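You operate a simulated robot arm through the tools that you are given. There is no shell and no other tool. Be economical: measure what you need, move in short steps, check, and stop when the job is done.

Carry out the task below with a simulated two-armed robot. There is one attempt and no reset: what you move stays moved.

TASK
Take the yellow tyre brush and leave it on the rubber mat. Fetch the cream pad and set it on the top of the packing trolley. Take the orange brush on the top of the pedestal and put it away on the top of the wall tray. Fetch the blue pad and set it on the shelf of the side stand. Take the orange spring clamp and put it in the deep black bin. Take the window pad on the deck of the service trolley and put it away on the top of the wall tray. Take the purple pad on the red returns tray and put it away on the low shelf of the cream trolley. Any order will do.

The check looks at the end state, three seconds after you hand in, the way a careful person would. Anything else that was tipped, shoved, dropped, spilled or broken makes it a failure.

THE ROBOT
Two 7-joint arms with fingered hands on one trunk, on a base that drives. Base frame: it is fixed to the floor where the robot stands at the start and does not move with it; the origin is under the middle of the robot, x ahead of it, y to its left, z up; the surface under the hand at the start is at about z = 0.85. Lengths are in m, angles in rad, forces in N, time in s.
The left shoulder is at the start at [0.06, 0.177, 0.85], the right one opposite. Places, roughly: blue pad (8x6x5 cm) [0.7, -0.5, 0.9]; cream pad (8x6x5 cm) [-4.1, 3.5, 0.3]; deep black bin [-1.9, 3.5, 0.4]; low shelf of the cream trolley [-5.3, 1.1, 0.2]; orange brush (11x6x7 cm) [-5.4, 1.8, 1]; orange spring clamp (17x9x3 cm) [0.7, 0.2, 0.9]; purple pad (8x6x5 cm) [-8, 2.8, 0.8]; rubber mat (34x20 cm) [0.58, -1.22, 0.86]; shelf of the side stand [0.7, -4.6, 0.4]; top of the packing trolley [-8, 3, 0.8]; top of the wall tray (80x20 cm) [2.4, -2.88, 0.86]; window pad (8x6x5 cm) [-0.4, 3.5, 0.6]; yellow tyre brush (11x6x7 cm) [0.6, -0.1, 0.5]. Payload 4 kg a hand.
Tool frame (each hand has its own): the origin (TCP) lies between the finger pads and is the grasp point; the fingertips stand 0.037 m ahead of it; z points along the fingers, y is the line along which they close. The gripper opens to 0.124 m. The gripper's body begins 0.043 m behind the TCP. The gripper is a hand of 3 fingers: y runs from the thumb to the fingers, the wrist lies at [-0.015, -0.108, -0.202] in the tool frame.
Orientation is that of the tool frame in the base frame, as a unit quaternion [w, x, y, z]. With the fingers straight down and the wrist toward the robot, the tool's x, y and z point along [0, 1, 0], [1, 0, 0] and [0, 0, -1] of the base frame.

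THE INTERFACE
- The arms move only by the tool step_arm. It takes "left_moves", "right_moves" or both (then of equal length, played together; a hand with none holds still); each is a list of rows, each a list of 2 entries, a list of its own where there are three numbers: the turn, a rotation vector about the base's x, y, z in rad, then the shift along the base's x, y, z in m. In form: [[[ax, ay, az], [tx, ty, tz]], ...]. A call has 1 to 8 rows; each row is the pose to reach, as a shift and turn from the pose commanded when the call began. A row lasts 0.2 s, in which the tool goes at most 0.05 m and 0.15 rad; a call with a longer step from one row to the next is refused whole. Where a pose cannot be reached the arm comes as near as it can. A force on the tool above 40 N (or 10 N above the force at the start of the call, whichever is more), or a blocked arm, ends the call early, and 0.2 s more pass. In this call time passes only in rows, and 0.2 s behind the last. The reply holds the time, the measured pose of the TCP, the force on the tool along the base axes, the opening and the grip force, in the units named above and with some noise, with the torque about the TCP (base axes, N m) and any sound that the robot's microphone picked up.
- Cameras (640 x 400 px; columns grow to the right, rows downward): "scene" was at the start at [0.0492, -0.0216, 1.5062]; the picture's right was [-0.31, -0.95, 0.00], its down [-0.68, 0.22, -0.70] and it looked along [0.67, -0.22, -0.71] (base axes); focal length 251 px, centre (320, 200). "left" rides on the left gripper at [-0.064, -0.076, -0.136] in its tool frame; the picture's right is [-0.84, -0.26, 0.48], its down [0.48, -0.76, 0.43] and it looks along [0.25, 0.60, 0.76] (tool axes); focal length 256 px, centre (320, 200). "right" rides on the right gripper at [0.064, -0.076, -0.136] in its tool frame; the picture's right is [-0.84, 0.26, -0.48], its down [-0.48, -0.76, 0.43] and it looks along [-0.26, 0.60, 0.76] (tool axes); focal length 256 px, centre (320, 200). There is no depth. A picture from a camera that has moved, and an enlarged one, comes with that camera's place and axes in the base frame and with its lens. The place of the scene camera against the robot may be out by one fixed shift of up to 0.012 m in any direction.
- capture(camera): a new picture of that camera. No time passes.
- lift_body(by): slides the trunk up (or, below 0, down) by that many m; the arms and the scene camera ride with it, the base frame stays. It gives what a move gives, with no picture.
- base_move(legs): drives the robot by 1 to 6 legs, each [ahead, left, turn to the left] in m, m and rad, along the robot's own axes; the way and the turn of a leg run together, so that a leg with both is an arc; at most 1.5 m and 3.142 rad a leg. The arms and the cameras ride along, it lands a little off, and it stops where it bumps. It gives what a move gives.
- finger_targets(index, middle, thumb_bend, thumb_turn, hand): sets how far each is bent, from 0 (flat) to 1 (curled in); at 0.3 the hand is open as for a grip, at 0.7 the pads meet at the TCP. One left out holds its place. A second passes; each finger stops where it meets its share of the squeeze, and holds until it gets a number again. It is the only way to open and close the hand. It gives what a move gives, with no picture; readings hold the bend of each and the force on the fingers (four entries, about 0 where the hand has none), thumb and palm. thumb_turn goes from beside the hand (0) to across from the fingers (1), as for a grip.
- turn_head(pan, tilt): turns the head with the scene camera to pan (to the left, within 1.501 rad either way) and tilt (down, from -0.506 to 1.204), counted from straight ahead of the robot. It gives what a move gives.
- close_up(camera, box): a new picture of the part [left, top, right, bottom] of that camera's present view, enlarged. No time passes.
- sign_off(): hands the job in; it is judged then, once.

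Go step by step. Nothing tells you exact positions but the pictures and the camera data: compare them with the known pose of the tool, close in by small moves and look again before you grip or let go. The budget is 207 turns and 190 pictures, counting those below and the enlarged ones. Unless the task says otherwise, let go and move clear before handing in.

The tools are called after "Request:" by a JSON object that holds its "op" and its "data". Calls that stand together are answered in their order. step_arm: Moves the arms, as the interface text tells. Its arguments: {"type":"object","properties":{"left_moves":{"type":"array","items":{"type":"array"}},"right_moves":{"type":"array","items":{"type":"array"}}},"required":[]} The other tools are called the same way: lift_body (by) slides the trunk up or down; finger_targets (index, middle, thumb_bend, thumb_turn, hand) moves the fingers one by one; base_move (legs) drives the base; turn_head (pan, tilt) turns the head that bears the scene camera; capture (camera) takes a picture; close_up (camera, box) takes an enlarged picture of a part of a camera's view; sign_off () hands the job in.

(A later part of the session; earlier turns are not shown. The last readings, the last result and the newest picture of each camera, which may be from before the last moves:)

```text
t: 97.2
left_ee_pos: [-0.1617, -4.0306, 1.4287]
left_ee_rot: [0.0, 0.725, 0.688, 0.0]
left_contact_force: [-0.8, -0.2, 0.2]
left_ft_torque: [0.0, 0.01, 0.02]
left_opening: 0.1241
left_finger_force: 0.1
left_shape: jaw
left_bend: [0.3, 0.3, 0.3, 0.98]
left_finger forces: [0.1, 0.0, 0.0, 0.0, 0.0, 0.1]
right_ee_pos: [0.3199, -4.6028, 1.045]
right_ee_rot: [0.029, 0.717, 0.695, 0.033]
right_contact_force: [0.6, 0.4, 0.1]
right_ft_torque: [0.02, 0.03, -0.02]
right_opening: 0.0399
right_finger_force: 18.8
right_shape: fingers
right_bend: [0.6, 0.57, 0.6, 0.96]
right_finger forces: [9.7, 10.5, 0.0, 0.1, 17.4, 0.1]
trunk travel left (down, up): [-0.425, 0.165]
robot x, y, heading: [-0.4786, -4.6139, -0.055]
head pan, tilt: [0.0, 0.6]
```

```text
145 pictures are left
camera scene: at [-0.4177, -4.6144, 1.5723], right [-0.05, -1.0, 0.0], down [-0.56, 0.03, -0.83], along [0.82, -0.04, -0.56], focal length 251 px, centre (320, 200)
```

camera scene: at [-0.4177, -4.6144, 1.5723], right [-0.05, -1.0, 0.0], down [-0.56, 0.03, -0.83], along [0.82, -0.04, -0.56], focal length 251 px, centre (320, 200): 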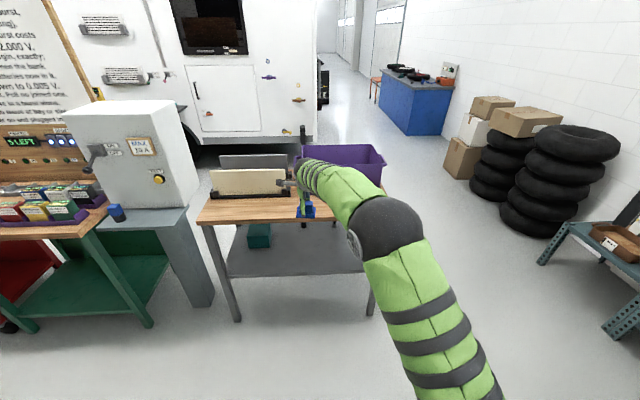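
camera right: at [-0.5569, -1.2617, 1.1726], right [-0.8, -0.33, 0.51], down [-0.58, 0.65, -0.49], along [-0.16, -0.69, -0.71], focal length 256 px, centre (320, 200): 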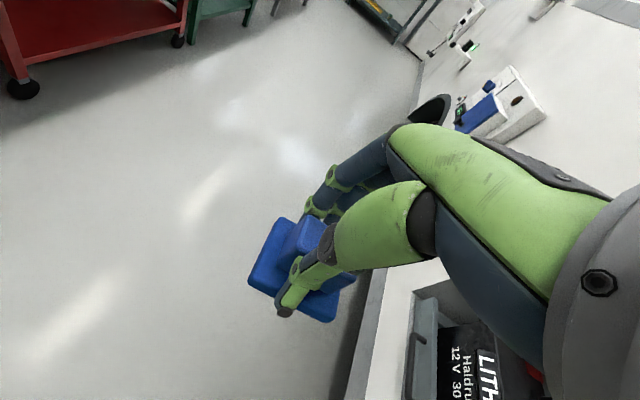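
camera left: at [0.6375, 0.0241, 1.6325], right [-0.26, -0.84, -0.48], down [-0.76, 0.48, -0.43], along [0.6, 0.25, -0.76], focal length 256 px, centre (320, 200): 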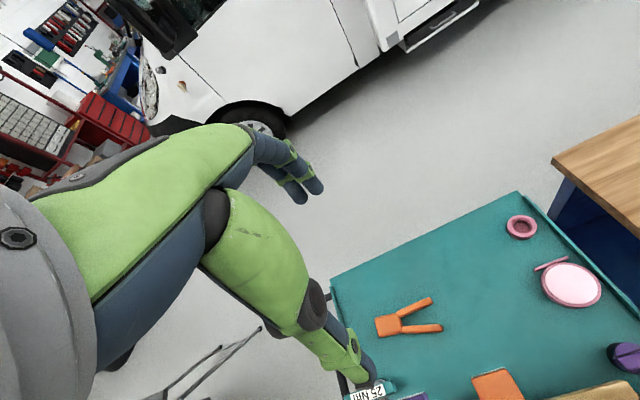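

I lower the trunk and the hand to just above shelf height in front of the stand, then look.

Request:
{"op": "lift_body", "data": {"by": -0.4}}

Request:
{"op": "step_arm", "data": {"right_moves": [[[0, 0, 0], [0, 0, -0.05]], [[0, 0, 0], [0, 0, -0.1]], [[0, 0, 0], [0, 0, -0.14]]]}}

Request:
{"op": "turn_head", "data": {"pan": 0.1, "tilt": 0.5}}

Request:
{"op": "capture", "data": {"camera": "scene"}}

Request:
{"op": "capture", "data": {"camera": "right"}}

```text
t: 101.1
left_ee_pos: [-0.1612, -4.0304, 1.0282]
left_ee_rot: [0.0, 0.726, 0.688, 0.001]
left_contact_force: [-1.0, 0.0, -0.2]
left_ft_torque: [0.04, -0.01, -0.02]
left_opening: 0.1236
left_finger_force: 0.1
left_shape: jaw
left_bend: [0.3, 0.3, 0.3, 0.98]
left_finger forces: [0.0, 0.1, 0.0, 0.0, 0.0, 0.1]
right_ee_pos: [0.321, -4.6025, 0.6445]
right_ee_rot: [0.028, 0.718, 0.695, 0.032]
right_contact_force: [-1.4, 0.1, -0.3]
right_ft_torque: [0.0, 0.01, 0.0]
right_opening: 0.0401
right_finger_force: 18.5
right_shape: fingers
right_bend: [0.6, 0.57, 0.6, 0.96]
right_finger forces: [9.7, 10.4, 0.0, 0.0, 17.4, 0.1]
trunk travel left (down, up): [-0.025, 0.565]
robot x, y, heading: [-0.4757, -4.6204, -0.053]
head pan, tilt: [0.0, 0.6]
```

```text
t: 101.9
left_ee_pos: [-0.1607, -4.0307, 1.0277]
left_ee_rot: [0.001, 0.725, 0.689, 0.0]
left_contact_force: [-0.9, 0.4, -0.2]
left_ft_torque: [0.03, -0.01, 0.01]
left_opening: 0.1239
left_finger_force: 0.0
left_shape: jaw
left_bend: [0.3, 0.3, 0.3, 0.98]
left_finger forces: [0.1, 0.1, 0.0, 0.0, 0.1, 0.0]
right_ee_pos: [0.3198, -4.5993, 0.5051]
right_ee_rot: [0.028, 0.718, 0.695, 0.034]
right_contact_force: [0.0, 0.3, 0.2]
right_ft_torque: [0.01, 0.0, 0.05]
right_opening: 0.0399
right_finger_force: 18.8
right_shape: fingers
right_bend: [0.6, 0.57, 0.6, 0.96]
right_finger forces: [9.4, 10.4, 0.1, 0.1, 17.6, 0.0]
trunk travel left (down, up): [-0.025, 0.565]
robot x, y, heading: [-0.4774, -4.6159, -0.055]
head pan, tilt: [0.0, 0.6]
```

```text
t: 102.5
left_ee_pos: [-0.1616, -4.0305, 1.0284]
left_ee_rot: [0.0, 0.725, 0.689, 0.0]
left_contact_force: [0.2, 0.8, 0.0]
left_ft_torque: [0.01, 0.02, -0.01]
left_opening: 0.1239
left_finger_force: 0.0
left_shape: jaw
left_bend: [0.3, 0.3, 0.3, 0.98]
left_finger forces: [0.0, 0.0, 0.0, 0.0, 0.0, 0.0]
right_ee_pos: [0.3198, -4.6008, 0.505]
right_ee_rot: [0.029, 0.718, 0.694, 0.031]
right_contact_force: [0.2, 0.6, -0.7]
right_ft_torque: [-0.01, 0.02, 0.0]
right_opening: 0.0398
right_finger_force: 18.6
right_shape: fingers
right_bend: [0.6, 0.57, 0.6, 0.96]
right_finger forces: [9.4, 10.4, 0.0, 0.0, 17.5, 0.0]
trunk travel left (down, up): [-0.025, 0.565]
robot x, y, heading: [-0.4777, -4.6148, -0.053]
head pan, tilt: [0.099, 0.499]
```

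```text
144 pictures are left
camera scene: at [-0.4152, -4.6057, 1.1813], right [0.05, -1.0, 0.0], down [-0.48, -0.02, -0.88], along [0.88, 0.04, -0.48], focal length 251 px, centre (320, 200)
```

scene: 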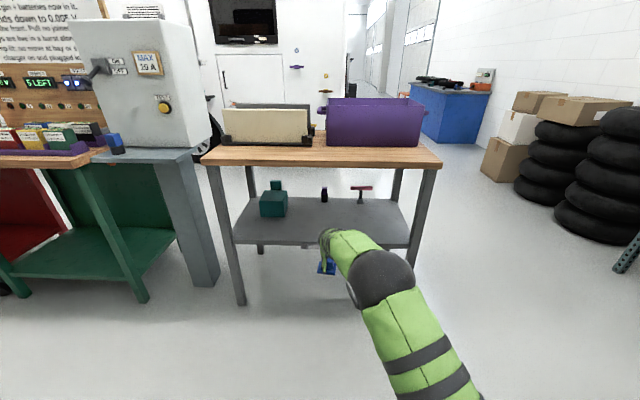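

```text
143 pictures are left
camera right: at [0.2344, -4.5347, 0.6368], right [0.19, -0.85, 0.5], down [-0.73, -0.46, -0.5], along [0.65, -0.27, -0.71], focal length 256 px, centre (320, 200)
```

right: 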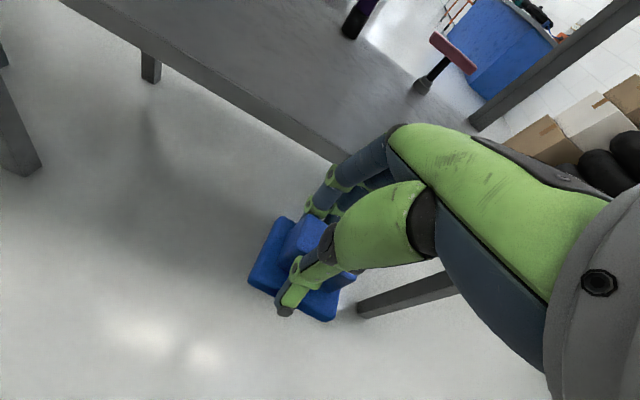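

The shelf is at z≈0.41 with free room in the middle front (rear items at x≈0.95). I drive the pad in.

Request:
{"op": "base_move", "data": {"legs": [[0.36, 0.0, 0.05]]}}

Request:
{"op": "capture", "data": {"camera": "scene"}}

Request:
{"op": "capture", "data": {"camera": "right"}}

```text
t: 104.9
left_ee_pos: [0.1715, -4.0251, 1.0273]
left_ee_rot: [0.0, 0.708, 0.706, 0.0]
left_contact_force: [0.5, -0.3, -0.3]
left_ft_torque: [-0.01, -0.03, 0.01]
left_opening: 0.124
left_finger_force: 0.0
left_shape: jaw
left_bend: [0.3, 0.3, 0.3, 0.98]
left_finger forces: [0.0, 0.0, 0.0, 0.0, 0.0, 0.1]
right_ee_pos: [0.6819, -4.5711, 0.5057]
right_ee_rot: [0.027, 0.7, 0.713, 0.034]
right_contact_force: [1.3, 0.6, 7.7]
right_ft_torque: [-0.04, -0.32, 0.03]
right_opening: 0.0399
right_finger_force: 25.1
right_shape: fingers
right_bend: [0.61, 0.57, 0.6, 0.96]
right_finger forces: [11.7, 19.3, 0.1, 0.0, 18.4, 0.0]
trunk travel left (down, up): [-0.025, 0.565]
robot x, y, heading: [-0.1163, -4.6238, -0.004]
head pan, tilt: [0.099, 0.499]
```

```text
142 pictures are left
camera scene: at [-0.0535, -4.6125, 1.1814], right [0.1, -1.0, 0.0], down [-0.48, -0.05, -0.88], along [0.87, 0.08, -0.48], focal length 251 px, centre (320, 200)
```

scene: 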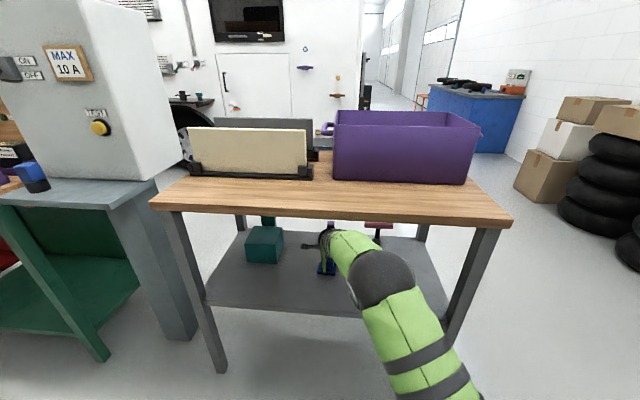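

```text
141 pictures are left
camera right: at [0.5921, -4.5095, 0.6373], right [0.23, -0.84, 0.5], down [-0.71, -0.49, -0.5], along [0.67, -0.24, -0.71], focal length 256 px, centre (320, 200)
```

right: 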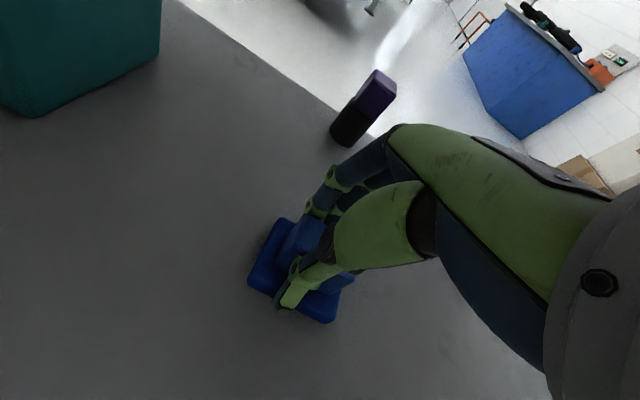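

The pad already touches the shelf (about 8 N up). I settle it a few millimetres and release.

Request:
{"op": "step_arm", "data": {"right_moves": [[[0, 0, 0], [0, 0, -0.003]]]}}

Request:
{"op": "finger_targets", "data": {"hand": "right", "index": 0.3, "middle": 0.3, "thumb_bend": 0.3}}

Request:
{"op": "step_arm", "data": {"right_moves": [[[0, 0, 0], [0, 0, 0.04]], [[0, 0, 0], [0, 0, 0.065]]]}}

Request:
{"op": "capture", "data": {"camera": "right"}}

```text
t: 105.3
left_ee_pos: [0.1705, -4.0251, 1.0283]
left_ee_rot: [0.0, 0.708, 0.706, 0.0]
left_contact_force: [-0.4, -0.2, 0.2]
left_ft_torque: [0.03, -0.03, 0.0]
left_opening: 0.1237
left_finger_force: 0.1
left_shape: jaw
left_bend: [0.3, 0.3, 0.3, 0.98]
left_finger forces: [0.0, 0.0, 0.0, 0.0, 0.0, 0.0]
right_ee_pos: [0.6806, -4.5703, 0.5058]
right_ee_rot: [0.029, 0.7, 0.713, 0.036]
right_contact_force: [-4.2, -1.7, 14.4]
right_ft_torque: [-0.13, -0.33, -0.09]
right_opening: 0.0396
right_finger_force: 27.9
right_shape: fingers
right_bend: [0.61, 0.57, 0.6, 0.96]
right_finger forces: [14.4, 20.0, 0.1, 0.1, 21.9, 0.0]
trunk travel left (down, up): [-0.025, 0.565]
robot x, y, heading: [-0.116, -4.624, -0.006]
head pan, tilt: [0.099, 0.499]
```

```text
t: 106.3
left_ee_pos: [0.1709, -4.0254, 1.0287]
left_ee_rot: [0.0, 0.709, 0.705, 0.001]
left_contact_force: [-0.8, -0.6, -0.2]
left_ft_torque: [-0.03, 0.0, -0.04]
left_opening: 0.1238
left_finger_force: 0.0
left_shape: jaw
left_bend: [0.3, 0.3, 0.3, 0.98]
left_finger forces: [0.1, 0.0, 0.0, 0.0, 0.1, 0.0]
right_ee_pos: [0.6808, -4.5685, 0.503]
right_ee_rot: [0.027, 0.7, 0.713, 0.033]
right_contact_force: [0.1, 0.6, -0.3]
right_ft_torque: [-0.02, 0.0, -0.01]
right_opening: 0.1233
right_finger_force: 0.1
right_shape: fingers
right_bend: [0.3, 0.3, 0.3, 0.97]
right_finger forces: [0.0, 0.1, 0.0, 0.0, 0.0, 0.0]
trunk travel left (down, up): [-0.025, 0.565]
robot x, y, heading: [-0.1168, -4.6251, -0.006]
head pan, tilt: [0.099, 0.499]
```

```text
t: 107.1
left_ee_pos: [0.1722, -4.0263, 1.0294]
left_ee_rot: [0.0, 0.708, 0.706, 0.0]
left_contact_force: [0.8, 0.3, 0.1]
left_ft_torque: [0.04, -0.02, -0.02]
left_opening: 0.1238
left_finger_force: 0.1
left_shape: jaw
left_bend: [0.3, 0.3, 0.3, 0.98]
left_finger forces: [0.0, 0.0, 0.0, 0.0, 0.1, 0.1]
right_ee_pos: [0.6663, -4.5745, 0.5334]
right_ee_rot: [0.019, 0.701, 0.713, 0.005]
right_contact_force: [-0.1, -0.1, 0.2]
right_ft_torque: [0.01, -0.02, -0.02]
right_opening: 0.1235
right_finger_force: 0.1
right_shape: fingers
right_bend: [0.3, 0.3, 0.3, 0.97]
right_finger forces: [0.1, 0.0, 0.0, 0.0, 0.1, 0.0]
trunk travel left (down, up): [-0.025, 0.565]
robot x, y, heading: [-0.1177, -4.6258, -0.002]
head pan, tilt: [0.099, 0.499]
stopped in row 2 (right hand): the arm was blocked; the commanded pose is now the measured one
```

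```text
140 pictures are left
camera right: at [0.5844, -4.5096, 0.6663], right [0.25, -0.82, 0.51], down [-0.74, -0.5, -0.45], along [0.63, -0.26, -0.74], focal length 256 px, centre (320, 200)
```

right: 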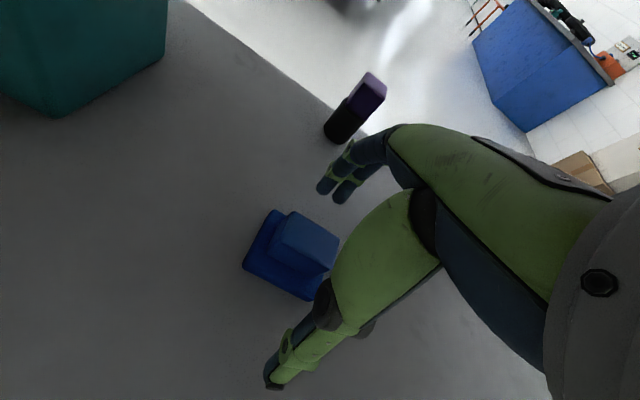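

The pad is down, but the forearm brushed the underside of the stand top when lifting. I tilt the hand so the wrist drops and the fingers rise over the pad.

Request:
{"op": "step_arm", "data": {"right_moves": [[[0, -0.12, 0], [0, 0, 0]], [[0, -0.24, 0], [-0.004, 0, 0]], [[0, -0.36, 0], [-0.008, 0, 0.005]], [[0, -0.48, 0], [-0.012, 0, 0.01]], [[0, -0.6, 0], [-0.015, 0, 0.02]]]}}

Request:
{"op": "capture", "data": {"camera": "right"}}

Request:
{"op": "close_up", "data": {"camera": "scene", "box": [200, 180, 440, 330]}}

```text
t: 108.3
left_ee_pos: [0.1711, -4.025, 1.0274]
left_ee_rot: [0.0, 0.708, 0.706, 0.0]
left_contact_force: [0.0, -0.4, 0.6]
left_ft_torque: [0.03, -0.02, 0.0]
left_opening: 0.1239
left_finger_force: 0.0
left_shape: jaw
left_bend: [0.3, 0.3, 0.3, 0.98]
left_finger forces: [0.0, 0.1, 0.1, 0.1, 0.0, 0.0]
right_ee_pos: [0.6536, -4.5714, 0.5626]
right_ee_rot: [0.233, 0.665, 0.674, 0.219]
right_contact_force: [-0.1, 0.2, 0.6]
right_ft_torque: [-0.04, -0.01, -0.02]
right_opening: 0.1233
right_finger_force: 0.1
right_shape: fingers
right_bend: [0.3, 0.3, 0.3, 0.98]
right_finger forces: [0.0, 0.0, 0.0, 0.0, 0.1, 0.0]
trunk travel left (down, up): [-0.025, 0.565]
robot x, y, heading: [-0.1159, -4.6256, -0.002]
head pan, tilt: [0.099, 0.499]
```

```text
139 pictures are left
camera right: at [0.51, -4.5083, 0.6251], right [-0.08, -0.83, 0.56], down [-0.34, -0.5, -0.8], along [0.94, -0.25, -0.24], focal length 256 px, centre (320, 200)
```

right: 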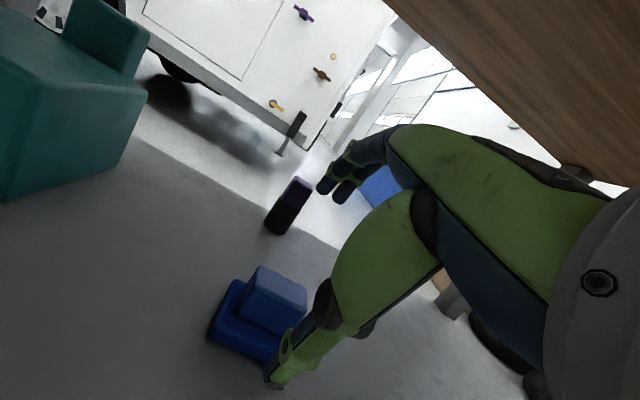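

```text
2.67 times, centred on (320, 255) of scene
camera zoom: at [-0.0541, -4.6128, 1.1814], right [0.1, -1.0, 0.0], down [-0.48, -0.05, -0.88], along [0.87, 0.08, -0.48], focal length 669 px, centre (320, 53)
```

zoom: 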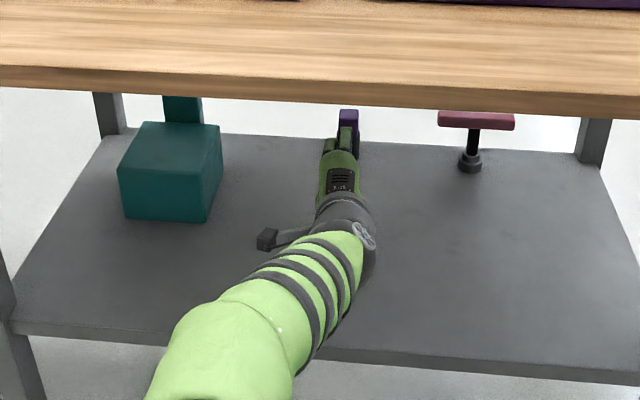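

The fingers now clear the pad's top. I back straight out and verify the placement.

Request:
{"op": "base_move", "data": {"legs": [[-0.4, 0, 0]]}}

Request:
{"op": "capture", "data": {"camera": "scene"}}

Request:
{"op": "lift_body", "data": {"by": 0.4}}

```text
t: 110.8
left_ee_pos: [-0.2328, -4.0249, 1.0295]
left_ee_rot: [0.0, 0.709, 0.705, 0.0]
left_contact_force: [-1.2, 0.8, 0.0]
left_ft_torque: [-0.02, -0.01, 0.04]
left_opening: 0.124
left_finger_force: 0.1
left_shape: jaw
left_bend: [0.3, 0.3, 0.3, 0.98]
left_finger forces: [0.0, 0.0, 0.0, 0.0, 0.0, 0.0]
right_ee_pos: [0.2493, -4.5712, 0.5611]
right_ee_rot: [0.231, 0.666, 0.675, 0.219]
right_contact_force: [0.5, -0.1, 0.2]
right_ft_torque: [0.0, 0.0, 0.0]
right_opening: 0.1234
right_finger_force: 0.0
right_shape: fingers
right_bend: [0.3, 0.3, 0.3, 0.98]
right_finger forces: [0.0, 0.0, 0.1, 0.1, 0.0, 0.0]
trunk travel left (down, up): [-0.025, 0.565]
robot x, y, heading: [-0.5216, -4.6196, -0.004]
head pan, tilt: [0.099, 0.499]
```

```text
137 pictures are left
camera scene: at [-0.4588, -4.6112, 1.1814], right [0.09, -1.0, 0.0], down [-0.48, -0.05, -0.88], along [0.87, 0.08, -0.48], focal length 251 px, centre (320, 200)
```

scene: 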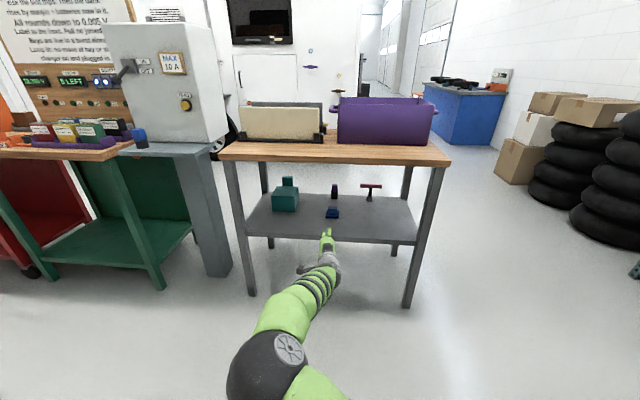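

```text
t: 114.6
left_ee_pos: [-0.2332, -4.0241, 1.4279]
left_ee_rot: [0.0, 0.709, 0.705, 0.0]
left_contact_force: [0.5, 0.4, 0.1]
left_ft_torque: [-0.01, 0.0, -0.03]
left_opening: 0.1238
left_finger_force: 0.0
left_shape: jaw
left_bend: [0.3, 0.3, 0.3, 0.98]
left_finger forces: [0.1, 0.0, 0.0, 0.0, 0.0, 0.1]
right_ee_pos: [0.2496, -4.5704, 0.9614]
right_ee_rot: [0.231, 0.665, 0.675, 0.219]
right_contact_force: [-0.4, -0.2, 0.3]
right_ft_torque: [-0.02, -0.01, -0.02]
right_opening: 0.1234
right_finger_force: 0.1
right_shape: fingers
right_bend: [0.3, 0.3, 0.3, 0.98]
right_finger forces: [0.0, 0.0, 0.1, 0.1, 0.1, 0.0]
trunk travel left (down, up): [-0.425, 0.165]
robot x, y, heading: [-0.5216, -4.628, -0.002]
head pan, tilt: [0.099, 0.499]
```

The blue pad stands on the shelf. The clamp is best reached from behind the trolley, so I tuck the arms and take the route round the south end of the stand into the back aisle.

Request:
{"op": "step_arm", "data": {"left_moves": [[[0, 0, 0], [0.02, -0.04, 0]], [[0, 0, 0], [0.04, -0.08, 0]], [[0, 0, 0], [0.06, -0.12, 0]], [[0, 0, 0], [0.08, -0.16, 0]], [[0, 0, 0], [0.1, -0.2, 0]], [[0, 0, 0], [0.12, -0.24, 0]], [[0, 0, 0], [0.14, -0.28, 0]]], "right_moves": [[[0, 0.08, 0], [-0.02, -0.02, 0.03]], [[0, 0.16, 0], [-0.04, -0.04, 0.06]], [[0, 0.25, 0], [-0.06, -0.065, 0.09]], [[0, 0.34, 0], [-0.08, -0.09, 0.12]], [[0, 0.43, 0], [-0.1, -0.115, 0.15]], [[0, 0.52, 0], [-0.12, -0.14, 0.18]], [[0, 0.6, 0], [-0.15, -0.17, 0.21]]]}}

Request:
{"op": "base_move", "data": {"legs": [[0, -1.05, 0]]}}

Request:
{"op": "turn_head", "data": {"pan": 0.0, "tilt": 0.45}}

Request:
{"op": "capture", "data": {"camera": "scene"}}

```text
refused: row 7 steps farther than a row can; nothing moved
```

```text
t: 119.9
left_ee_pos: [-0.239, -5.0517, 1.4277]
left_ee_rot: [0.0, 0.703, 0.711, 0.0]
left_contact_force: [0.5, -0.7, -0.2]
left_ft_torque: [0.06, 0.0, 0.01]
left_opening: 0.1238
left_finger_force: 0.0
left_shape: jaw
left_bend: [0.3, 0.3, 0.3, 0.98]
left_finger forces: [0.0, 0.0, 0.0, 0.0, 0.0, 0.0]
right_ee_pos: [0.2529, -5.5889, 0.9623]
right_ee_rot: [0.23, 0.659, 0.681, 0.221]
right_contact_force: [0.3, 0.0, 0.2]
right_ft_torque: [-0.03, -0.03, -0.02]
right_opening: 0.1235
right_finger_force: 0.1
right_shape: fingers
right_bend: [0.3, 0.3, 0.3, 0.98]
right_finger forces: [0.2, 0.0, 0.1, 0.1, 0.1, 0.0]
trunk travel left (down, up): [-0.425, 0.165]
robot x, y, heading: [-0.5144, -5.6543, 0.011]
head pan, tilt: [0.099, 0.499]
```

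```text
t: 120.6
left_ee_pos: [-0.2401, -5.0526, 1.4282]
left_ee_rot: [0.0, 0.702, 0.712, 0.0]
left_contact_force: [-0.5, 1.4, -0.7]
left_ft_torque: [-0.01, 0.0, 0.01]
left_opening: 0.1237
left_finger_force: 0.0
left_shape: jaw
left_bend: [0.3, 0.3, 0.3, 0.98]
left_finger forces: [0.1, 0.0, 0.0, 0.0, 0.0, 0.1]
right_ee_pos: [0.2538, -5.5885, 0.9617]
right_ee_rot: [0.23, 0.66, 0.68, 0.221]
right_contact_force: [0.0, -0.1, 1.1]
right_ft_torque: [0.02, -0.01, 0.0]
right_opening: 0.1233
right_finger_force: 0.0
right_shape: fingers
right_bend: [0.3, 0.3, 0.3, 0.98]
right_finger forces: [0.0, 0.1, 0.1, 0.0, 0.0, 0.0]
trunk travel left (down, up): [-0.425, 0.165]
robot x, y, heading: [-0.515, -5.652, 0.018]
head pan, tilt: [0.0, 0.45]
```

```text
136 pictures are left
camera scene: at [-0.4526, -5.6508, 1.5858], right [0.01, -1.0, 0.0], down [-0.44, -0.01, -0.9], along [0.9, 0.01, -0.44], focal length 251 px, centre (320, 200)
```

scene: 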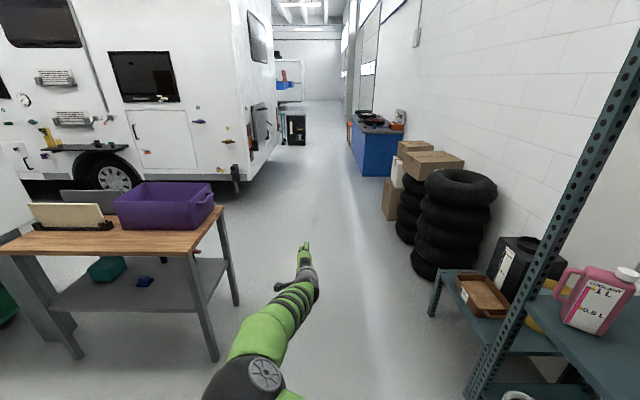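

The way ahead is clear. I tuck the arms properly now and drive on past the stand.

Request:
{"op": "step_arm", "data": {"left_moves": [[[0, 0, 0], [0.02, -0.04, 0]], [[0, 0, 0], [0.04, -0.08, 0]], [[0, 0, 0], [0.06, -0.12, 0]], [[0, 0, 0], [0.08, -0.16, 0]], [[0, 0, 0], [0.1, -0.2, 0]], [[0, 0, 0], [0.12, -0.24, 0]], [[0, 0, 0], [0.14, -0.28, 0]]], "right_moves": [[[0, 0.08, 0], [-0.021, -0.024, 0.03]], [[0, 0.17, 0], [-0.042, -0.048, 0.06]], [[0, 0.26, 0], [-0.063, -0.072, 0.09]], [[0, 0.34, 0], [-0.084, -0.096, 0.12]], [[0, 0.43, 0], [-0.105, -0.12, 0.15]], [[0, 0.52, 0], [-0.126, -0.144, 0.18]], [[0, 0.6, 0], [-0.147, -0.168, 0.21]]]}}

Request:
{"op": "base_move", "data": {"legs": [[1.2, 0.03, 0], [1.1, 0.03, 0], [0, 0, 1.55]]}}

Request:
{"op": "capture", "data": {"camera": "scene"}}

```text
t: 122.2
left_ee_pos: [-0.1006, -5.3324, 1.4266]
left_ee_rot: [-0.001, 0.703, 0.711, 0.001]
left_contact_force: [-0.1, -0.1, 0.2]
left_ft_torque: [0.05, -0.02, 0.0]
left_opening: 0.1241
left_finger_force: 0.1
left_shape: jaw
left_bend: [0.3, 0.3, 0.3, 0.98]
left_finger forces: [0.0, 0.0, 0.0, 0.0, 0.0, 0.1]
right_ee_pos: [0.1052, -5.7562, 1.1711]
right_ee_rot: [0.017, 0.695, 0.719, 0.017]
right_contact_force: [0.6, -0.2, -0.3]
right_ft_torque: [0.0, -0.01, 0.0]
right_opening: 0.1235
right_finger_force: 0.1
right_shape: fingers
right_bend: [0.3, 0.3, 0.3, 0.98]
right_finger forces: [0.0, 0.1, 0.1, 0.0, 0.0, 0.0]
trunk travel left (down, up): [-0.425, 0.165]
robot x, y, heading: [-0.5171, -5.6555, 0.014]
head pan, tilt: [0.0, 0.45]
```

```text
t: 137.3
left_ee_pos: [1.4682, -5.144, 1.4256]
left_ee_rot: [0.0, 0.006, 1.0, -0.001]
left_contact_force: [0.3, 0.6, 0.2]
left_ft_torque: [0.02, -0.03, 0.0]
left_opening: 0.1239
left_finger_force: 0.1
left_shape: jaw
left_bend: [0.3, 0.3, 0.3, 0.98]
left_finger forces: [0.0, 0.0, 0.0, 0.0, 0.0, 0.0]
right_ee_pos: [1.8979, -4.9467, 1.1722]
right_ee_rot: [0.002, -0.003, 1.0, 0.026]
right_contact_force: [-0.1, 0.1, 0.4]
right_ft_torque: [-0.02, -0.02, -0.02]
right_opening: 0.1232
right_finger_force: 0.1
right_shape: fingers
right_bend: [0.3, 0.3, 0.3, 0.98]
right_finger forces: [0.0, 0.0, 0.0, 0.0, 0.0, 0.1]
trunk travel left (down, up): [-0.425, 0.165]
robot x, y, heading: [1.7843, -5.564, 1.561]
head pan, tilt: [0.0, 0.45]
```

```text
135 pictures are left
camera scene: at [1.7846, -5.5008, 1.5858], right [1.0, -0.01, 0.0], down [0.0, -0.44, -0.9], along [0.01, 0.9, -0.44], focal length 251 px, centre (320, 200)
```

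scene: 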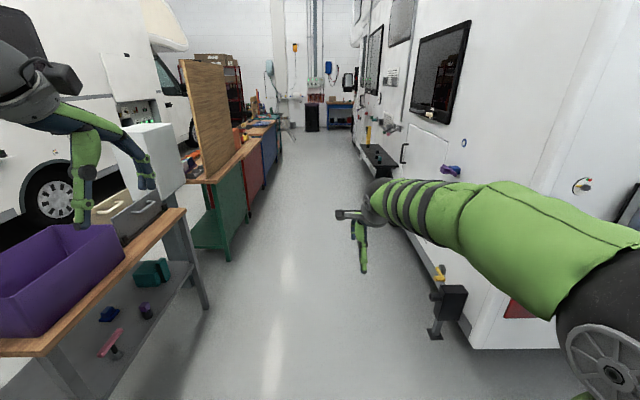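

The back aisle is clear between the bench backs (x≈0.95) and the van tray (x≈2.3). I drive north along its middle and check halfway.

Request:
{"op": "base_move", "data": {"legs": [[1.4, 0.14, 0.01], [1.2, 0, 0]]}}

Request:
{"op": "capture", "data": {"camera": "scene"}}

```text
t: 150.1
left_ee_pos: [1.3114, -2.5371, 1.4263]
left_ee_rot: [0.0, -0.003, 1.0, 0.0]
left_contact_force: [0.1, 0.7, -0.2]
left_ft_torque: [-0.01, 0.01, -0.02]
left_opening: 0.1238
left_finger_force: 0.2
left_shape: jaw
left_bend: [0.3, 0.3, 0.3, 0.98]
left_finger forces: [0.1, 0.0, 0.0, 0.1, 0.0, 0.0]
right_ee_pos: [1.7382, -2.3349, 1.1716]
right_ee_rot: [0.002, -0.012, 1.0, 0.025]
right_contact_force: [-0.7, -0.8, 0.6]
right_ft_torque: [0.01, -0.02, -0.03]
right_opening: 0.1233
right_finger_force: 0.1
right_shape: fingers
right_bend: [0.3, 0.3, 0.3, 0.98]
right_finger forces: [0.0, 0.0, 0.0, 0.0, 0.1, 0.0]
trunk travel left (down, up): [-0.425, 0.165]
robot x, y, heading: [1.6294, -2.9545, 1.576]
head pan, tilt: [0.0, 0.45]
```

```text
134 pictures are left
camera scene: at [1.6338, -2.8893, 1.5858], right [1.0, 0.01, 0.0], down [0.0, -0.44, -0.9], along [-0.01, 0.9, -0.44], focal length 251 px, centre (320, 200)
```

scene: 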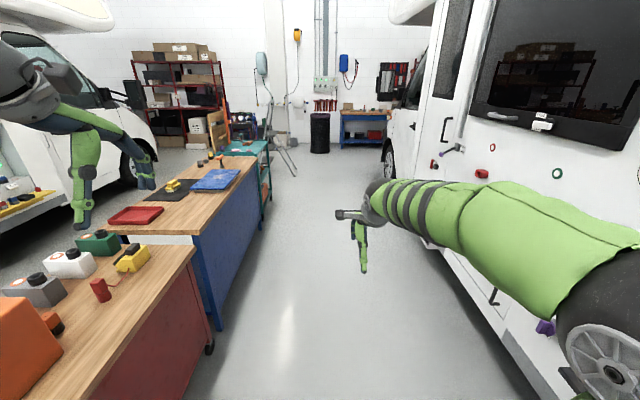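

Still clear. I continue to behind the teal trolley and turn to face it.

Request:
{"op": "base_move", "data": {"legs": [[1.4, 0, 0], [1.4, 0, 0], [0, 0, 1.565]]}}

Request:
{"op": "turn_head", "data": {"pan": 0.0, "tilt": 0.7}}

Request:
{"op": "capture", "data": {"camera": "scene"}}

Request:
{"op": "capture", "data": {"camera": "right"}}

```text
t: 167.4
left_ee_pos: [1.1707, -0.4916, 1.4265]
left_ee_rot: [0.0, 0.72, -0.694, 0.0]
left_contact_force: [-0.1, 0.0, 0.7]
left_ft_torque: [-0.02, -0.02, 0.01]
left_opening: 0.1238
left_finger_force: 0.0
left_shape: jaw
left_bend: [0.3, 0.3, 0.3, 0.98]
left_finger forces: [0.1, 0.0, 0.1, 0.1, 0.0, 0.1]
right_ee_pos: [0.9538, -0.0713, 1.1715]
right_ee_rot: [0.017, 0.727, -0.686, -0.019]
right_contact_force: [0.0, 0.9, 0.5]
right_ft_torque: [-0.01, 0.0, 0.0]
right_opening: 0.1234
right_finger_force: 0.0
right_shape: fingers
right_bend: [0.3, 0.3, 0.3, 0.98]
right_finger forces: [0.0, 0.0, 0.1, 0.1, 0.1, 0.1]
trunk travel left (down, up): [-0.425, 0.165]
robot x, y, heading: [1.577, -0.1587, -3.105]
head pan, tilt: [0.0, 0.45]
```

```text
t: 168.2
left_ee_pos: [1.1708, -0.4922, 1.427]
left_ee_rot: [-0.001, 0.721, -0.693, 0.0]
left_contact_force: [-0.5, -0.1, -0.1]
left_ft_torque: [-0.02, 0.01, -0.01]
left_opening: 0.1237
left_finger_force: 0.1
left_shape: jaw
left_bend: [0.3, 0.3, 0.3, 0.98]
left_finger forces: [0.1, 0.0, 0.1, 0.0, 0.0, 0.1]
right_ee_pos: [0.9532, -0.0715, 1.1706]
right_ee_rot: [0.017, 0.726, -0.687, -0.018]
right_contact_force: [-0.4, -0.2, 0.5]
right_ft_torque: [-0.01, 0.02, -0.02]
right_opening: 0.1233
right_finger_force: 0.1
right_shape: fingers
right_bend: [0.3, 0.3, 0.3, 0.98]
right_finger forces: [0.0, 0.0, 0.1, 0.0, 0.0, 0.1]
trunk travel left (down, up): [-0.425, 0.165]
robot x, y, heading: [1.5772, -0.1563, -3.102]
head pan, tilt: [0.0, 0.7]
```

```text
133 pictures are left
camera scene: at [1.5246, -0.1563, 1.5637], right [-0.04, 1.0, 0.0], down [0.64, 0.02, -0.77], along [-0.76, -0.03, -0.64], focal length 251 px, centre (320, 200)
```

scene: 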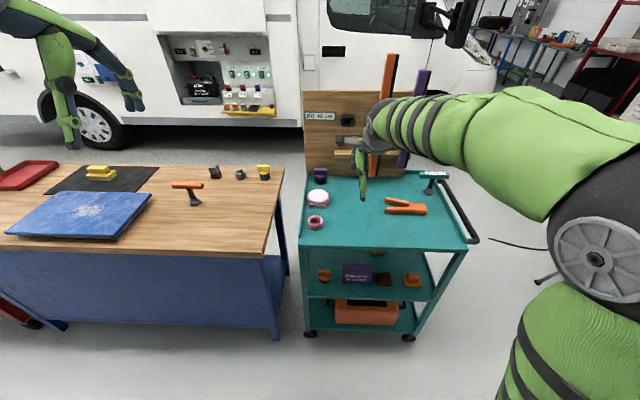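

```text
132 pictures are left
camera right: at [1.0405, -0.1321, 1.3054], right [-0.28, 0.82, 0.5], down [0.71, 0.53, -0.47], along [-0.65, 0.22, -0.73], focal length 256 px, centre (320, 200)
```

right: 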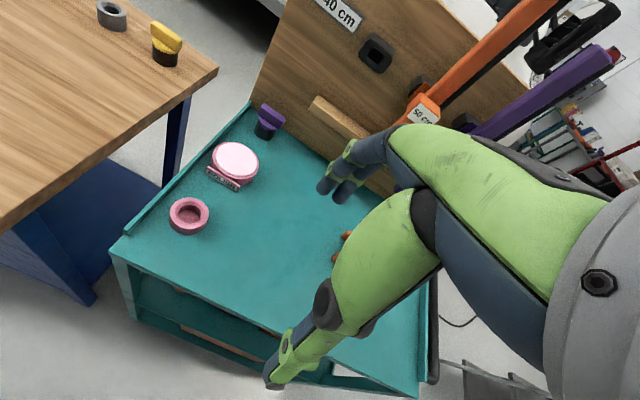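

I see the clamp clearly: head at about (0.74, 0.23), arms opening toward -y, lying along y. I slide right and bring the right hand above its head end.

Request:
{"op": "base_move", "data": {"legs": [[0, -0.2, 0]]}}

Request:
{"op": "step_arm", "data": {"right_moves": [[[0, 0, 0], [-0.04, 0.015, 0]], [[0, 0, 0], [-0.08, 0.03, -0.01]], [[0, 0, 0], [-0.12, 0.045, -0.03]], [[0, 0, 0], [-0.16, 0.055, -0.05]], [[0, 0, 0], [-0.19, 0.065, -0.08]], [[0, 0, 0], [-0.21, 0.07, -0.12]]]}}

Request:
{"op": "capture", "data": {"camera": "right"}}

Request:
{"op": "capture", "data": {"camera": "scene"}}

```text
t: 169.8
left_ee_pos: [1.163, -0.2892, 1.4267]
left_ee_rot: [0.0, 0.721, -0.693, 0.001]
left_contact_force: [0.1, 0.3, -0.2]
left_ft_torque: [-0.01, -0.01, 0.04]
left_opening: 0.1237
left_finger_force: 0.1
left_shape: jaw
left_bend: [0.3, 0.3, 0.3, 0.98]
left_finger forces: [0.0, 0.0, 0.0, 0.0, 0.1, 0.0]
right_ee_pos: [0.9471, 0.1284, 1.1711]
right_ee_rot: [0.018, 0.726, -0.687, -0.018]
right_contact_force: [0.1, 0.8, 0.3]
right_ft_torque: [-0.04, -0.04, 0.02]
right_opening: 0.1236
right_finger_force: 0.1
right_shape: fingers
right_bend: [0.3, 0.3, 0.3, 0.98]
right_finger forces: [0.0, 0.1, 0.0, 0.0, 0.0, 0.1]
trunk travel left (down, up): [-0.425, 0.165]
robot x, y, heading: [1.5708, 0.0424, -3.102]
head pan, tilt: [0.0, 0.7]
```

```text
t: 171.2
left_ee_pos: [1.1615, -0.2893, 1.4258]
left_ee_rot: [0.0, 0.72, -0.694, 0.0]
left_contact_force: [0.4, 0.0, 0.6]
left_ft_torque: [0.02, -0.03, 0.02]
left_opening: 0.1239
left_finger_force: 0.0
left_shape: jaw
left_bend: [0.3, 0.3, 0.3, 0.98]
left_finger forces: [0.0, 0.0, 0.0, 0.1, 0.0, 0.0]
right_ee_pos: [0.7367, 0.1966, 1.0516]
right_ee_rot: [0.017, 0.727, -0.686, -0.018]
right_contact_force: [0.2, 0.3, -0.3]
right_ft_torque: [0.0, 0.0, 0.01]
right_opening: 0.1232
right_finger_force: 0.1
right_shape: fingers
right_bend: [0.3, 0.3, 0.3, 0.98]
right_finger forces: [0.0, 0.1, 0.0, 0.0, 0.0, 0.0]
trunk travel left (down, up): [-0.425, 0.165]
robot x, y, heading: [1.5668, 0.0434, -3.106]
head pan, tilt: [0.0, 0.7]
```

```text
131 pictures are left
camera right: at [0.8221, 0.1382, 1.1852], right [-0.28, 0.82, 0.5], down [0.71, 0.53, -0.47], along [-0.65, 0.22, -0.73], focal length 256 px, centre (320, 200)
```

right: 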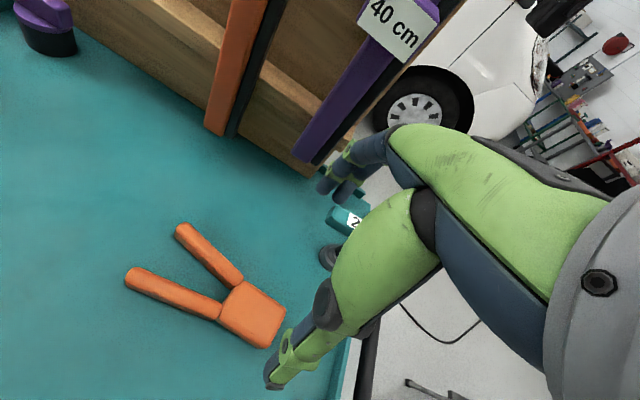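

```text
130 pictures are left
camera scene: at [1.5158, 0.0449, 1.5636], right [-0.04, 1.0, 0.0], down [0.64, 0.03, -0.76], along [-0.76, -0.03, -0.64], focal length 251 px, centre (320, 200)
```

scene: 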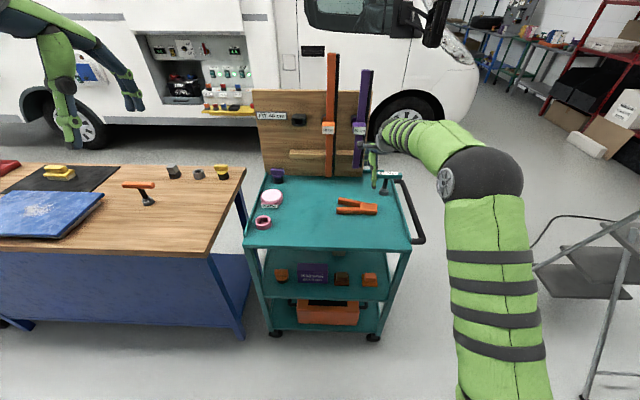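

The clamp's square head is at (0.746, 0.210), about 5 cm wide, rotated slightly. I align over it and descend most of the way.

Request:
{"op": "step_arm", "data": {"right_moves": [[[0, 0, -0.08], [0.009, 0.012, -0.02]], [[0, 0, -0.15], [0.009, 0.012, -0.06]], [[0, 0, -0.15], [0.009, 0.012, -0.1]], [[0, 0, -0.15], [0.009, 0.012, -0.125]]]}}

Request:
{"op": "capture", "data": {"camera": "right"}}

Request:
{"op": "close_up", "data": {"camera": "scene", "box": [290, 130, 450, 230]}}

```text
t: 172.2
left_ee_pos: [1.1629, -0.2923, 1.426]
left_ee_rot: [0.0, 0.721, -0.693, 0.0]
left_contact_force: [0.6, 0.0, 0.3]
left_ft_torque: [0.0, -0.03, -0.04]
left_opening: 0.1238
left_finger_force: 0.0
left_shape: jaw
left_bend: [0.3, 0.3, 0.3, 0.98]
left_finger forces: [0.0, 0.0, 0.0, 0.0, 0.1, 0.0]
right_ee_pos: [0.7451, 0.2083, 0.9262]
right_ee_rot: [-0.016, -0.674, 0.739, 0.02]
right_contact_force: [0.9, 0.0, -0.8]
right_ft_torque: [-0.01, 0.01, 0.0]
right_opening: 0.1235
right_finger_force: 0.1
right_shape: fingers
right_bend: [0.3, 0.3, 0.3, 0.98]
right_finger forces: [0.1, 0.0, 0.0, 0.0, 0.0, 0.0]
trunk travel left (down, up): [-0.425, 0.165]
robot x, y, heading: [1.5729, 0.0469, -3.101]
head pan, tilt: [0.0, 0.7]
```

```text
129 pictures are left
camera right: at [0.8211, 0.1367, 1.0613], right [-0.15, 0.85, 0.5], down [0.78, 0.41, -0.47], along [-0.61, 0.31, -0.73], focal length 256 px, centre (320, 200)
```

right: 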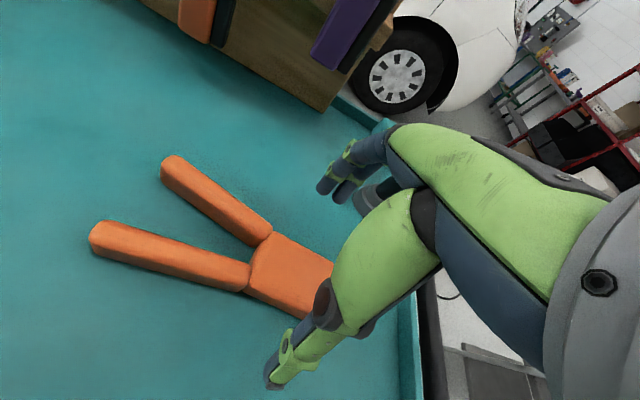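

```text
4.00 times, centred on (370, 180) of scene
camera zoom: at [1.5164, 0.0447, 1.5637], right [-0.04, 1.0, 0.0], down [0.64, 0.03, -0.76], along [-0.76, -0.03, -0.64], focal length 1004 px, centre (120, 280)
```

zoom: 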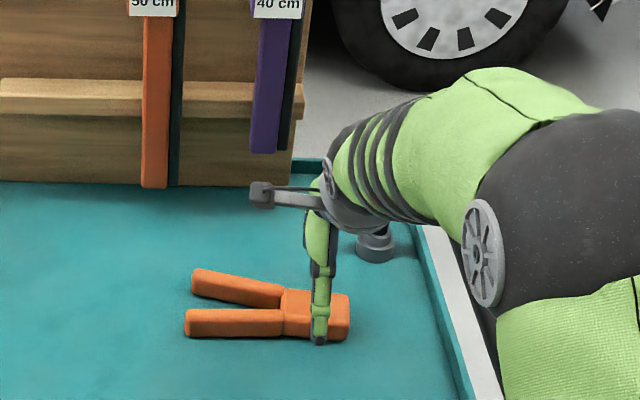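

The hand is centred on the head block. I descend in small steps to the deck and close.

Request:
{"op": "step_arm", "data": {"right_moves": [[[0, 0, 0], [0, 0, -0.01]], [[0, 0, 0], [0, 0, -0.018]], [[0, 0, 0], [0, 0, -0.024]], [[0, 0, 0], [0, 0, -0.029]]]}}

Request:
{"op": "close_up", "data": {"camera": "scene", "box": [290, 130, 450, 230]}}

```text
t: 173.2
left_ee_pos: [1.1629, -0.2908, 1.4269]
left_ee_rot: [0.0, 0.721, -0.693, -0.001]
left_contact_force: [0.0, 0.8, -0.6]
left_ft_torque: [-0.02, -0.04, -0.01]
left_opening: 0.1238
left_finger_force: 0.0
left_shape: jaw
left_bend: [0.3, 0.3, 0.3, 0.98]
left_finger forces: [0.1, 0.0, 0.0, 0.1, 0.0, 0.0]
right_ee_pos: [0.7442, 0.2083, 0.898]
right_ee_rot: [-0.015, -0.674, 0.738, 0.018]
right_contact_force: [-0.9, 0.0, -0.1]
right_ft_torque: [-0.01, 0.0, 0.0]
right_opening: 0.1235
right_finger_force: 0.1
right_shape: fingers
right_bend: [0.3, 0.3, 0.3, 0.98]
right_finger forces: [0.0, 0.0, 0.0, 0.0, 0.0, 0.0]
trunk travel left (down, up): [-0.425, 0.165]
robot x, y, heading: [1.5727, 0.0439, -3.101]
head pan, tilt: [0.0, 0.7]
```

```text
4.00 times, centred on (370, 180) of scene
camera zoom: at [1.5166, 0.0447, 1.5636], right [-0.04, 1.0, 0.0], down [0.64, 0.03, -0.76], along [-0.76, -0.03, -0.64], focal length 1004 px, centre (120, 280)
```

zoom: 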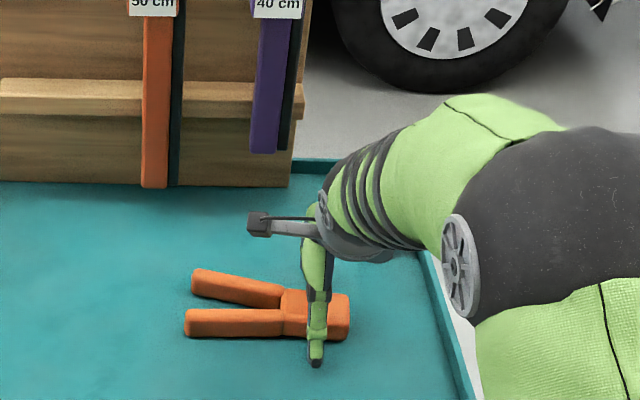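

No contact yet; a bit lower, then close.

Request:
{"op": "step_arm", "data": {"right_moves": [[[0, 0, 0], [0, 0, -0.004]], [[0, 0, 0], [0, 0, -0.008]], [[0, 0, 0], [0, 0, -0.012]]]}}

Request:
{"op": "finger_targets", "data": {"hand": "right", "index": 0.75, "middle": 0.75, "thumb_bend": 0.75}}

Request:
{"op": "capture", "data": {"camera": "right"}}

```text
t: 174.0
left_ee_pos: [1.1635, -0.2919, 1.4266]
left_ee_rot: [0.0, 0.721, -0.693, 0.0]
left_contact_force: [-0.3, 0.6, 0.5]
left_ft_torque: [0.02, -0.01, 0.0]
left_opening: 0.1239
left_finger_force: 0.2
left_shape: jaw
left_bend: [0.3, 0.3, 0.3, 0.98]
left_finger forces: [0.0, 0.1, 0.0, 0.0, 0.1, 0.0]
right_ee_pos: [0.7449, 0.2089, 0.8861]
right_ee_rot: [-0.016, -0.674, 0.739, 0.019]
right_contact_force: [-0.1, 0.4, 3.1]
right_ft_torque: [-0.03, -0.17, 0.01]
right_opening: 0.1241
right_finger_force: 1.6
right_shape: fingers
right_bend: [0.3, 0.3, 0.3, 0.98]
right_finger forces: [0.0, 0.0, 0.0, 0.1, 2.8, 0.0]
trunk travel left (down, up): [-0.425, 0.165]
robot x, y, heading: [1.5722, 0.0413, -3.106]
head pan, tilt: [0.0, 0.7]
```

```text
t: 175.0
left_ee_pos: [1.1649, -0.2915, 1.4266]
left_ee_rot: [0.0, 0.721, -0.693, 0.001]
left_contact_force: [0.2, -0.4, 0.0]
left_ft_torque: [-0.01, -0.02, -0.03]
left_opening: 0.1239
left_finger_force: 0.1
left_shape: jaw
left_bend: [0.3, 0.3, 0.3, 0.98]
left_finger forces: [0.1, 0.0, 0.0, 0.0, 0.0, 0.0]
right_ee_pos: [0.7437, 0.2085, 0.8895]
right_ee_rot: [-0.018, -0.674, 0.738, 0.021]
right_contact_force: [-14.1, 2.2, 25.9]
right_ft_torque: [-0.05, 0.5, 0.03]
right_opening: 0.0579
right_finger_force: 35.3
right_shape: fingers
right_bend: [0.61, 0.62, 0.46, 0.97]
right_finger forces: [23.5, 13.3, 0.1, 0.0, 32.6, 0.1]
trunk travel left (down, up): [-0.425, 0.165]
robot x, y, heading: [1.569, 0.0428, -3.101]
head pan, tilt: [0.0, 0.7]
```

```text
126 pictures are left
camera right: at [0.8211, 0.1372, 1.0226], right [-0.15, 0.85, 0.5], down [0.78, 0.41, -0.48], along [-0.61, 0.31, -0.73], focal length 256 px, centre (320, 200)
```

right: 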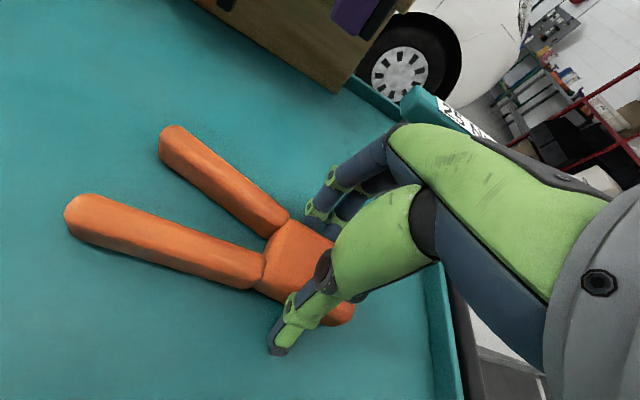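

The fingertips are pressing on the deck. I ease up a few millimetres and close again.

Request:
{"op": "step_arm", "data": {"right_moves": [[[0, 0, 0], [0, 0, 0.006]]]}}

Request:
{"op": "finger_targets", "data": {"hand": "right", "index": 0.8, "middle": 0.8, "thumb_bend": 0.8}}

Request:
{"op": "step_arm", "data": {"right_moves": [[[0, 0, 0], [0, 0, 0.03]], [[0, 0, 0], [0, 0, 0.06]]]}}

Request:
{"op": "capture", "data": {"camera": "right"}}

```text
t: 175.4
left_ee_pos: [1.1644, -0.2917, 1.4257]
left_ee_rot: [0.0, 0.721, -0.693, 0.0]
left_contact_force: [0.0, -0.8, 1.0]
left_ft_torque: [0.0, -0.02, -0.01]
left_opening: 0.1238
left_finger_force: 0.0
left_shape: jaw
left_bend: [0.3, 0.3, 0.3, 0.98]
left_finger forces: [0.1, 0.1, 0.0, 0.1, 0.0, 0.0]
right_ee_pos: [0.7467, 0.2087, 0.8902]
right_ee_rot: [-0.014, -0.674, 0.738, 0.019]
right_contact_force: [-5.6, -0.7, 9.7]
right_ft_torque: [-0.04, 0.28, 0.02]
right_opening: 0.0584
right_finger_force: 25.8
right_shape: fingers
right_bend: [0.61, 0.62, 0.46, 0.97]
right_finger forces: [15.8, 11.3, 0.0, 0.1, 24.7, 0.0]
trunk travel left (down, up): [-0.425, 0.165]
robot x, y, heading: [1.5686, 0.0415, -3.1]
head pan, tilt: [0.0, 0.7]
```

```text
t: 176.4
left_ee_pos: [1.1639, -0.291, 1.4265]
left_ee_rot: [0.0, 0.722, -0.692, 0.0]
left_contact_force: [0.3, -0.1, 0.8]
left_ft_torque: [0.01, 0.01, -0.06]
left_opening: 0.1237
left_finger_force: 0.1
left_shape: jaw
left_bend: [0.3, 0.3, 0.3, 0.98]
left_finger forces: [0.0, 0.0, 0.1, 0.0, 0.0, 0.1]
right_ee_pos: [0.7457, 0.2079, 0.8914]
right_ee_rot: [-0.014, -0.674, 0.738, 0.018]
right_contact_force: [0.8, 0.6, 3.2]
right_ft_torque: [-0.02, 0.05, 0.04]
right_opening: 0.0578
right_finger_force: 29.4
right_shape: fingers
right_bend: [0.62, 0.63, 0.48, 0.96]
right_finger forces: [14.4, 12.9, 0.0, 0.1, 30.5, 0.1]
trunk travel left (down, up): [-0.425, 0.165]
robot x, y, heading: [1.5732, 0.0399, -3.101]
head pan, tilt: [0.0, 0.7]
```

```text
t: 177.0
left_ee_pos: [1.1637, -0.2925, 1.4266]
left_ee_rot: [0.0, 0.721, -0.693, -0.001]
left_contact_force: [0.2, 0.0, 0.5]
left_ft_torque: [0.02, 0.0, 0.01]
left_opening: 0.1235
left_finger_force: 0.0
left_shape: jaw
left_bend: [0.3, 0.3, 0.3, 0.98]
left_finger forces: [0.1, 0.1, 0.0, 0.0, 0.0, 0.0]
right_ee_pos: [0.746, 0.208, 0.9519]
right_ee_rot: [-0.015, -0.674, 0.738, 0.019]
right_contact_force: [-0.4, 0.4, -1.6]
right_ft_torque: [0.06, 0.0, 0.01]
right_opening: 0.0575
right_finger_force: 28.8
right_shape: fingers
right_bend: [0.62, 0.63, 0.48, 0.96]
right_finger forces: [14.4, 13.8, 0.0, 0.0, 29.3, 0.0]
trunk travel left (down, up): [-0.425, 0.165]
robot x, y, heading: [1.571, 0.0402, -3.101]
head pan, tilt: [0.0, 0.7]
```

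```text
125 pictures are left
camera right: at [0.8228, 0.1363, 1.0855], right [-0.16, 0.85, 0.5], down [0.78, 0.42, -0.47], along [-0.61, 0.31, -0.73], focal length 256 px, centre (320, 200)
```

right: 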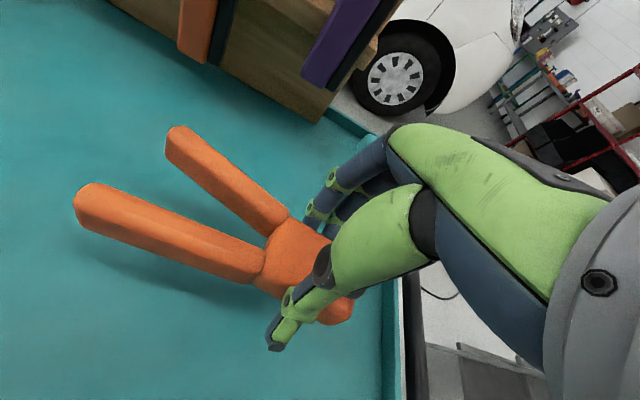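

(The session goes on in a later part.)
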